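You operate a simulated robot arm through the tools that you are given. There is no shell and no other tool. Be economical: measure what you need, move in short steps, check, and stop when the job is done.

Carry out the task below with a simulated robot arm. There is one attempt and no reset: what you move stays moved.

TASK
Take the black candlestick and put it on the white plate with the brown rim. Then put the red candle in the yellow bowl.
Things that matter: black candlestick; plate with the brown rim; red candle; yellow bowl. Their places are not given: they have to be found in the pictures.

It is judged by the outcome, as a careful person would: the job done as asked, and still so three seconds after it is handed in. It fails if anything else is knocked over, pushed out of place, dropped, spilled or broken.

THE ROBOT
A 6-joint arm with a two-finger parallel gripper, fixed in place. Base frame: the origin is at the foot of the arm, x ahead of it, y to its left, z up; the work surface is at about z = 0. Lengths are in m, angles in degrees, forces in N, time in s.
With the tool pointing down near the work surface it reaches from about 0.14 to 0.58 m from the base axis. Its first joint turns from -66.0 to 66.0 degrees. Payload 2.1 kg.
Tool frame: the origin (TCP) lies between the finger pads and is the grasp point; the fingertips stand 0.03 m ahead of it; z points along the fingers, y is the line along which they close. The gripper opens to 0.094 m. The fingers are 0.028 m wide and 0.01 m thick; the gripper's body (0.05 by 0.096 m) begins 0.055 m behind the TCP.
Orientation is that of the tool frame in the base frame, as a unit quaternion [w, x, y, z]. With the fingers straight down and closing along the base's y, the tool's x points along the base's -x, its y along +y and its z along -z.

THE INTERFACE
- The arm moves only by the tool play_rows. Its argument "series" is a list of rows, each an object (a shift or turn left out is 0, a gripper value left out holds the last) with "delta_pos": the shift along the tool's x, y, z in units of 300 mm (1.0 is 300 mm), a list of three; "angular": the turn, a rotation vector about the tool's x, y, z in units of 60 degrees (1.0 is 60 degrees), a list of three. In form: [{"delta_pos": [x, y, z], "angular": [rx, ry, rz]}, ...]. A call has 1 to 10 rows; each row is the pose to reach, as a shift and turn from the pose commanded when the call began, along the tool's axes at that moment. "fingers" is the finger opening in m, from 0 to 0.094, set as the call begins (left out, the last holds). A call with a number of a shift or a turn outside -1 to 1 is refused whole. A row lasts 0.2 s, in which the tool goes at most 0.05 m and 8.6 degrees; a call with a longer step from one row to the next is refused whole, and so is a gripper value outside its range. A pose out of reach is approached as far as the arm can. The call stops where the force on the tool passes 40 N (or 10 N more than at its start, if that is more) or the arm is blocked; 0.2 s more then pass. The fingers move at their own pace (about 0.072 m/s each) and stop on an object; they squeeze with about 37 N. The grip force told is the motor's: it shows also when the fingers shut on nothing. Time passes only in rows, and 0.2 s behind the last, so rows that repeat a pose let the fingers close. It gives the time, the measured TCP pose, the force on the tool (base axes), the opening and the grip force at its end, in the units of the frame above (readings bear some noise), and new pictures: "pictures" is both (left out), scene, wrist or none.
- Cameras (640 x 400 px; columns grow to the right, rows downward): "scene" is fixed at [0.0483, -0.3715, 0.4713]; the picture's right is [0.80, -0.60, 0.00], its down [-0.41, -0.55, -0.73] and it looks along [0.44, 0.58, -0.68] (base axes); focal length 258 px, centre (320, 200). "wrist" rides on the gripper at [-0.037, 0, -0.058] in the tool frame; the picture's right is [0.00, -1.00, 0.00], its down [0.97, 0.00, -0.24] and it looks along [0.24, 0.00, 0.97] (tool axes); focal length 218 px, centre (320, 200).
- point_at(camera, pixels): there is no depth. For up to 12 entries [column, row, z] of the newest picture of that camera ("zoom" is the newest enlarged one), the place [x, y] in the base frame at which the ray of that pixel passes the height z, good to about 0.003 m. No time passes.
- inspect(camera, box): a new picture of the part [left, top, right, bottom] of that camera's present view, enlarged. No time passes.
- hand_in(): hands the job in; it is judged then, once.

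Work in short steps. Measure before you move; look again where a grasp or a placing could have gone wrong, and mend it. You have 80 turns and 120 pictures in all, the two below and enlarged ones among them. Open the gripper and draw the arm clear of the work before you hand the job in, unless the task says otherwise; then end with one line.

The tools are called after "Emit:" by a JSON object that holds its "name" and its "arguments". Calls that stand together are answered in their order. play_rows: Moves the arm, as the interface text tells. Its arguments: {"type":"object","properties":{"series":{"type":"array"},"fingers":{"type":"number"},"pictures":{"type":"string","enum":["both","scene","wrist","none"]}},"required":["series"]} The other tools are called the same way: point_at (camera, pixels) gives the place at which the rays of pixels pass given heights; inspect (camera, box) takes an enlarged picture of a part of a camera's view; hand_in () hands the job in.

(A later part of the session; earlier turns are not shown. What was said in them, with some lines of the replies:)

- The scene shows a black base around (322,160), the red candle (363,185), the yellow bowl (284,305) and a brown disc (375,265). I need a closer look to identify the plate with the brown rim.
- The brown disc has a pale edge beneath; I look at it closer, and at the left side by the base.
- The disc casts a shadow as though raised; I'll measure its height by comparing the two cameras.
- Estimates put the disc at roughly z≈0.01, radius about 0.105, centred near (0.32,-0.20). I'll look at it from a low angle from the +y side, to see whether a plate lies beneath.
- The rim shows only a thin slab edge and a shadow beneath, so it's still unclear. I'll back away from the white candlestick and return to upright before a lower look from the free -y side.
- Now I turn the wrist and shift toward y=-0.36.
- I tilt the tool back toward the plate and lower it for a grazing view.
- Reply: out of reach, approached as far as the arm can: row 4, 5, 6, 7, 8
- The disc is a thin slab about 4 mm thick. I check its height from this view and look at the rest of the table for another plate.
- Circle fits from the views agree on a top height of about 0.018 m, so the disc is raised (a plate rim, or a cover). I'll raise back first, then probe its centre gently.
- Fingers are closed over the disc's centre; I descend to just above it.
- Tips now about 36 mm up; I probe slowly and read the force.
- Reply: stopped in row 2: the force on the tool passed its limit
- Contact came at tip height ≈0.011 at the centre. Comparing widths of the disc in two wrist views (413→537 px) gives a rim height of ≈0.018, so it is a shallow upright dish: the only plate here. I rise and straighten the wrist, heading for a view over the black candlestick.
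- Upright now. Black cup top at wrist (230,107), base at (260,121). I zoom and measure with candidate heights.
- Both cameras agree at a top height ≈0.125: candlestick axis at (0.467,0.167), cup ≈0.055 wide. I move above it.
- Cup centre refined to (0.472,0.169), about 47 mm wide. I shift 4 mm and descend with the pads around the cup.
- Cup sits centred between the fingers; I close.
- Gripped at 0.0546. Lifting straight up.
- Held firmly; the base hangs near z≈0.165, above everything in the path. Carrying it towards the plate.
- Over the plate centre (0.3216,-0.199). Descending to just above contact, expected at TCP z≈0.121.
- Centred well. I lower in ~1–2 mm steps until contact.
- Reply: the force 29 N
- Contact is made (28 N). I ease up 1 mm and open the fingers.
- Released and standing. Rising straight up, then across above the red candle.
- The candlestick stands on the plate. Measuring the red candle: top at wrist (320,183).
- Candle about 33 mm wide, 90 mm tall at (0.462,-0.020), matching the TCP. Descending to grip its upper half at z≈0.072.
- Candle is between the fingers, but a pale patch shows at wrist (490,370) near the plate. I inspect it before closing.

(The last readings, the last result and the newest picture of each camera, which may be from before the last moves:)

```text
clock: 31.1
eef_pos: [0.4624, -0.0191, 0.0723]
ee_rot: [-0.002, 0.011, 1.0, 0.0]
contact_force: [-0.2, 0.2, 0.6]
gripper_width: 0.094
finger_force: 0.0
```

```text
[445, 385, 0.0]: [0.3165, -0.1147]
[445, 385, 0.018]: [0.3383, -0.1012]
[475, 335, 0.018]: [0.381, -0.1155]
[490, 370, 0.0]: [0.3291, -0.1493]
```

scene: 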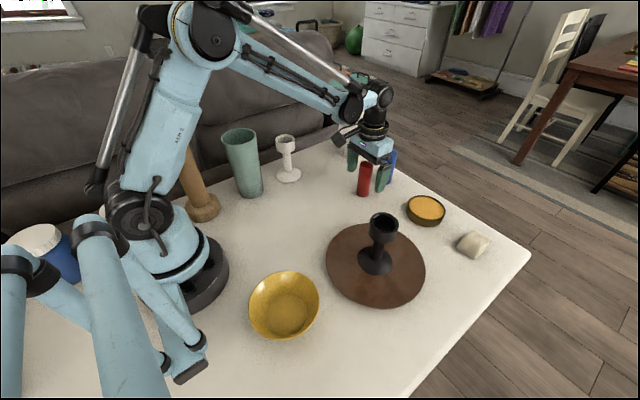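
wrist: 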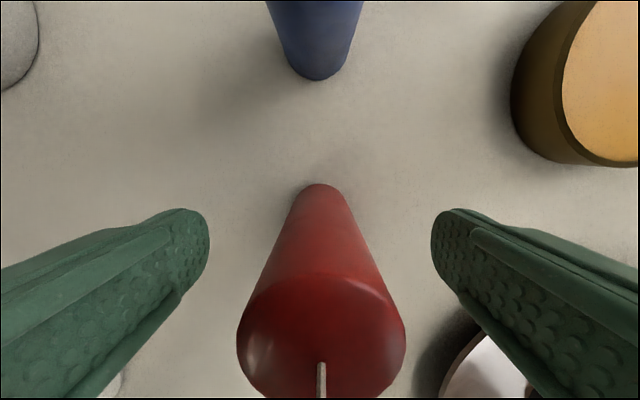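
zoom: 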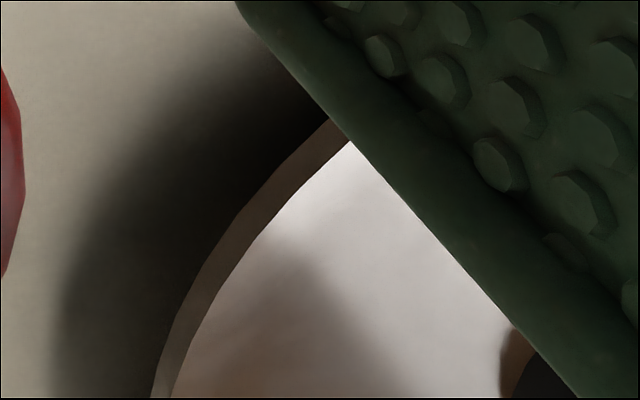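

That is only a glossy reflection on the plate surface at grazing angle. I close on the candle.

Emit:
{"name": "play_rows", "arguments": {"series": [{"delta_pos": [0, 0, 0]}, {"delta_pos": [0, 0, 0]}, {"delta_pos": [0, 0, 0]}, {"delta_pos": [0, 0, 0]}], "fingers": 0.01, "pictures": "none"}}

Emit:
{"name": "play_rows", "arguments": {"series": [{"delta_pos": [0, 0, -0.06]}, {"delta_pos": [0, 0, -0.18]}, {"delta_pos": [0, 0, -0.32]}, {"delta_pos": [0, 0, -0.46]}, {"delta_pos": [0, 0, -0.58]}, {"delta_pos": [0, 0, -0.66]}]}}

```text
clock: 32.1
eef_pos: [0.4627, -0.0202, 0.0736]
ee_rot: [-0.002, 0.01, 1.0, 0.0]
contact_force: [0.2, 0.2, 0.2]
gripper_width: 0.0319
finger_force: 36.5
```

```text
clock: 33.5
eef_pos: [0.4622, -0.0205, 0.2709]
ee_rot: [-0.002, 0.01, 1.0, 0.0]
contact_force: [1.0, 0.4, -0.9]
gripper_width: 0.0323
finger_force: 37.1
```

scene: 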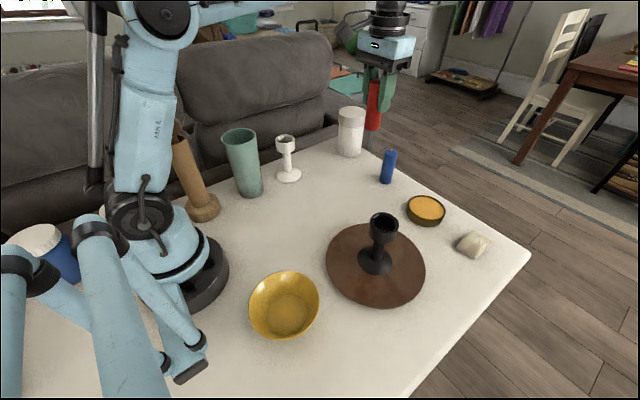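
wrist: 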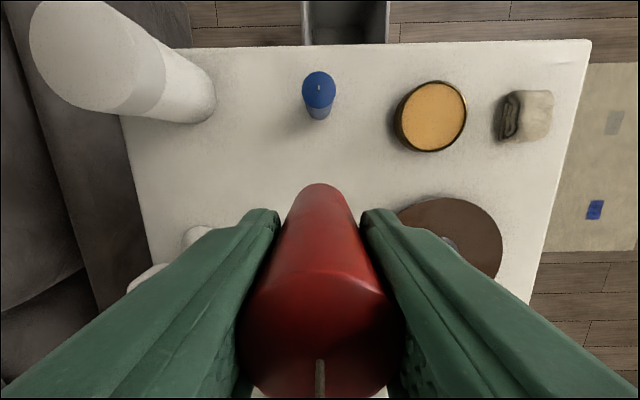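

Candle held. Now measure the bowl in the scene picture.

Emit:
{"name": "inspect", "arguments": {"camera": "scene", "box": [236, 258, 332, 348]}}

Emit:
{"name": "point_at", "arguments": {"camera": "scene", "pixels": [[249, 308, 0.05], [319, 298, 0.05], [290, 271, 0.05], [280, 340, 0.05], [286, 314, 0.0], [286, 314, 0.01], [249, 308, 0.06], [319, 298, 0.06], [290, 271, 0.06], [280, 340, 0.06]]}}

```text
4.44 times, centred on (284, 303) of scene
```

zoom: 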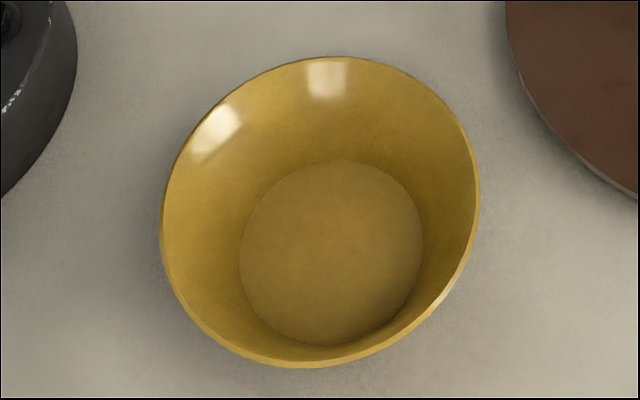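

```text
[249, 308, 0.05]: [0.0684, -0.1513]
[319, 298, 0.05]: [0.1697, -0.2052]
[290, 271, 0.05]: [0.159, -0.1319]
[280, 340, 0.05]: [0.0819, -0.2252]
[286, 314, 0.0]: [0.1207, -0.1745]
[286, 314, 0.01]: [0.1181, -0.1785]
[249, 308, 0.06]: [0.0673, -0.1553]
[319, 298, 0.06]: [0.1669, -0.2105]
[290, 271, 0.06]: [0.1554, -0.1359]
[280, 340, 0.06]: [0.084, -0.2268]
```

Bowl centre ≈(0.119,-0.178), rim height ≈0.05, flat bottom radius ≈0.034. Carrying the candle there at height 0.27.

Emit:
{"name": "play_rows", "arguments": {"series": [{"delta_pos": [0.06, -0.03, 0]}, {"delta_pos": [0.18, -0.09, 0]}, {"delta_pos": [0.3, -0.15, 0]}, {"delta_pos": [0.42, -0.21, 0]}, {"delta_pos": [0.54, -0.27, 0]}, {"delta_pos": [0.66, -0.33, 0]}, {"delta_pos": [0.78, -0.39, 0]}, {"delta_pos": [0.88, -0.44, 0]}, {"delta_pos": [0.95, -0.48, 0]}], "pictures": "none"}}

Emit:
{"name": "play_rows", "arguments": {"series": [{"delta_pos": [0.08, -0.03, 0]}, {"delta_pos": [0.15, -0.06, 0]}, {"delta_pos": [0.182, -0.066, 0]}, {"delta_pos": [0.182, -0.066, 0]}]}}

```text
clock: 35.5
eef_pos: [0.1724, -0.1571, 0.2704]
ee_rot: [-0.001, 0.011, 1.0, 0.0]
contact_force: [0.6, -1.1, -0.8]
gripper_width: 0.0322
finger_force: 36.9
```

```text
clock: 36.5
eef_pos: [0.1193, -0.1751, 0.2712]
ee_rot: [-0.001, 0.011, 1.0, -0.001]
contact_force: [-0.5, -0.3, -0.7]
gripper_width: 0.0319
finger_force: 37.1
```

scene: 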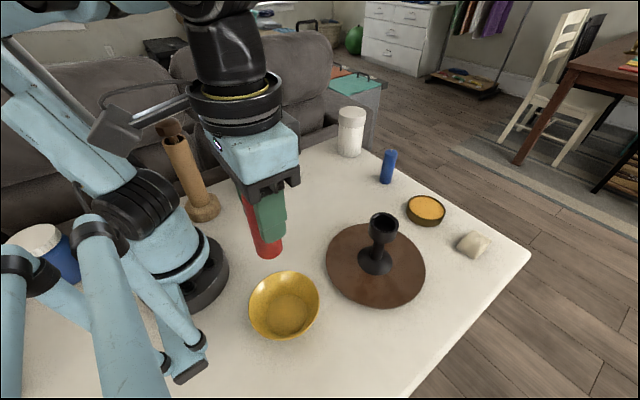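
wrist: 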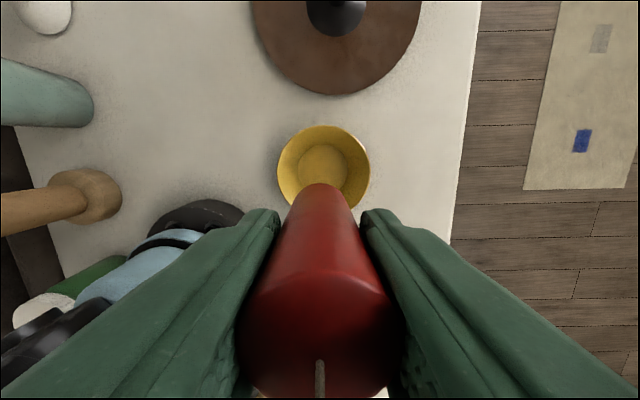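

Emit:
{"name": "point_at", "arguments": {"camera": "wrist", "pixels": [[323, 168, 0.05], [323, 166, 0.008], [277, 170, 0.05], [370, 170, 0.05]]}}

```text
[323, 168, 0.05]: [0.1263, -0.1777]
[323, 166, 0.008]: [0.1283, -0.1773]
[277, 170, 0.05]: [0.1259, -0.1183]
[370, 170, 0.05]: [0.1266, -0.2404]
```

Averaging gives (0.123,-0.178). Small correction and descent to z≈0.10.

Emit:
{"name": "play_rows", "arguments": {"series": [{"delta_pos": [-0.013, -0.01, 0.12]}, {"delta_pos": [-0.013, -0.01, 0.25]}, {"delta_pos": [-0.013, -0.01, 0.38]}, {"delta_pos": [-0.013, -0.01, 0.48]}, {"delta_pos": [-0.013, -0.01, 0.54]}]}}

```text
clock: 37.7
eef_pos: [0.1231, -0.1813, 0.1095]
ee_rot: [-0.002, 0.011, 1.0, -0.001]
contact_force: [-0.8, 0.3, -1.0]
gripper_width: 0.032
finger_force: 36.7
```

scene: 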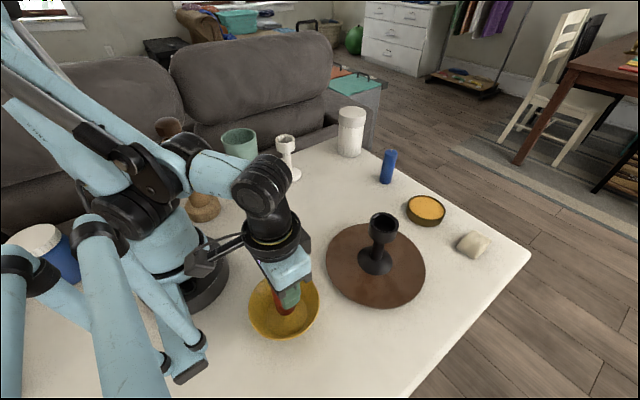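
wrist: 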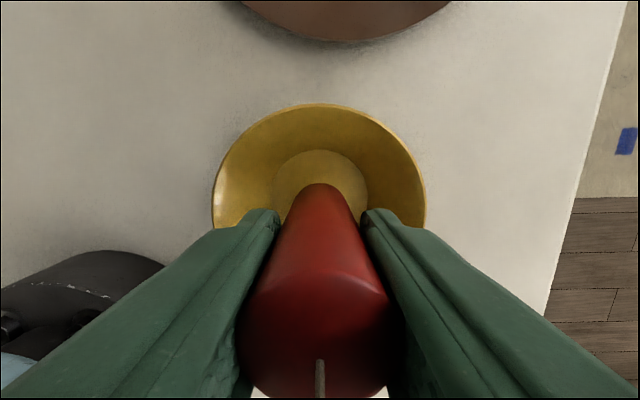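

Candle is central over the bowl. Slowly lowering toward contact expected near z≈0.08.

Emit:
{"name": "play_rows", "arguments": {"series": [{"delta_pos": [0, 0, 0.03]}, {"delta_pos": [0, 0, 0.055]}, {"delta_pos": [0, 0, 0.075]}, {"delta_pos": [0, 0, 0.085]}, {"delta_pos": [0, 0, 0.093]}, {"delta_pos": [0, 0, 0.1]}, {"delta_pos": [0, 0, 0.105]}], "pictures": "wrist"}}

```text
clock: 39.3
eef_pos: [0.1227, -0.1798, 0.0765]
ee_rot: [-0.001, 0.01, 1.0, 0.0]
contact_force: [-1.5, 4.9, 30.4]
gripper_width: 0.0321
finger_force: 37.2
```

wrist: 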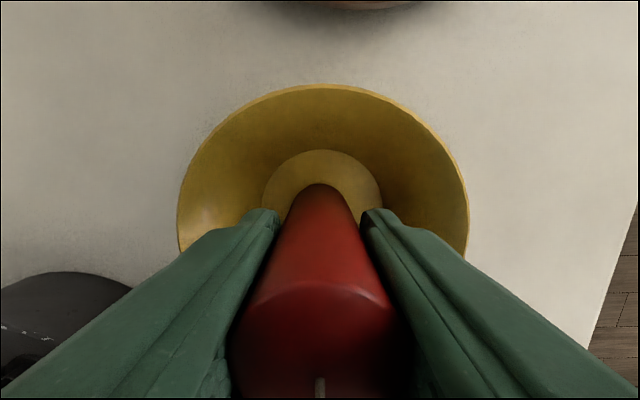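

The candle's foot has reached the bowl's bottom (30 N). Ease up 1 mm, then open only to 0.055 so the fingers stay inside the bowl.

Emit:
{"name": "play_rows", "arguments": {"series": [{"delta_pos": [0, 0, -0.004]}], "pictures": "none"}}

Emit:
{"name": "play_rows", "arguments": {"series": [{"delta_pos": [0, 0, 0]}, {"delta_pos": [0, 0, 0]}, {"delta_pos": [0, 0, 0]}], "fingers": 0.055}}

```text
clock: 39.7
eef_pos: [0.122, -0.1787, 0.078]
ee_rot: [-0.001, 0.011, 1.0, -0.001]
contact_force: [-0.4, -0.4, -0.9]
gripper_width: 0.0318
finger_force: 37.0
```

```text
clock: 40.5
eef_pos: [0.1222, -0.1782, 0.0791]
ee_rot: [0.0, 0.01, 1.0, 0.0]
contact_force: [-1.1, 0.1, 0.0]
gripper_width: 0.0549
finger_force: 0.0
```

scene: 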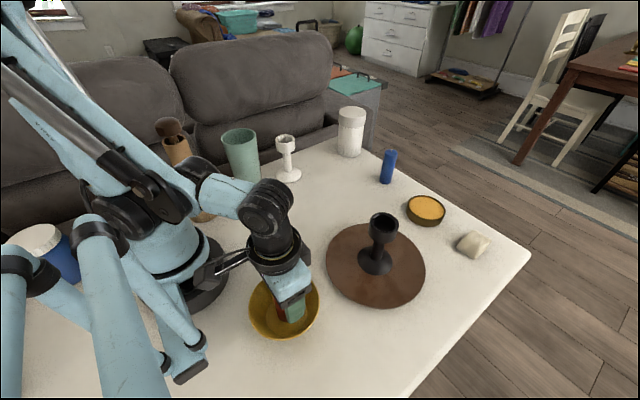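
wrist: 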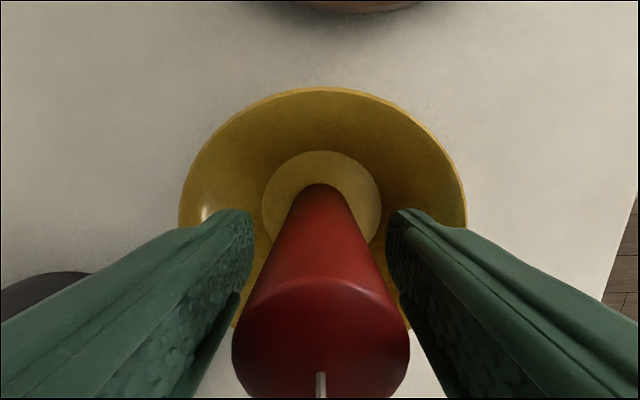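

Released and upright. Rising straight up, then drawing clear towards x≈0.27, y≈-0.05.

Emit:
{"name": "play_rows", "arguments": {"series": [{"delta_pos": [0, 0, -0.08]}, {"delta_pos": [0, 0, -0.2]}, {"delta_pos": [0, 0, -0.35]}, {"delta_pos": [0, 0, -0.5]}, {"delta_pos": [0, 0, -0.62]}, {"delta_pos": [-0.1, 0.1, -0.68]}, {"delta_pos": [-0.2, 0.2, -0.72]}, {"delta_pos": [-0.3, 0.3, -0.75]}, {"delta_pos": [-0.4, 0.38, -0.75]}, {"delta_pos": [-0.45, 0.42, -0.75]}]}}

```text
clock: 42.7
eef_pos: [0.261, -0.0553, 0.3038]
ee_rot: [-0.001, 0.011, 1.0, 0.001]
contact_force: [0.1, -0.4, 0.2]
gripper_width: 0.055
finger_force: 0.1
```

scene: 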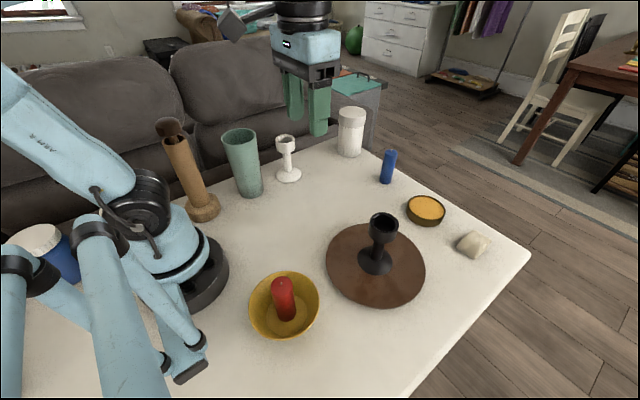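
wrist: 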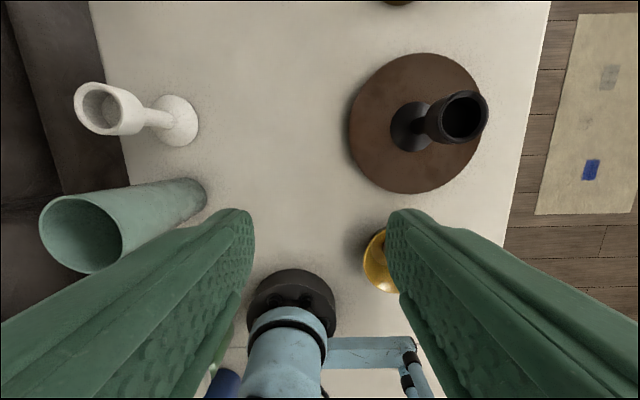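

Candlestick stands on the plate, candle stands in the bowl, and everything else is in place. I open the gripper fully and hand in.

Emit:
{"name": "play_rows", "arguments": {"series": [{"delta_pos": [0, 0, -0.02]}, {"delta_pos": [0, 0, -0.02]}], "fingers": 0.094, "pictures": "none"}}

Emit:
{"name": "hand_in", "arguments": {}}

```text
clock: 43.3
eef_pos: [0.2618, -0.0555, 0.3097]
ee_rot: [-0.001, 0.011, 1.0, 0.0]
contact_force: [-0.1, -0.3, 0.3]
gripper_width: 0.094
finger_force: 0.1
```

```text
The job is handed in.
```

The black candlestick is standing on the plate and the red candle is standing in the yellow bowl, with nothing else moved; the plate looked brown all over rather than white with a brown rim, but it was the only plate I could find on the table.
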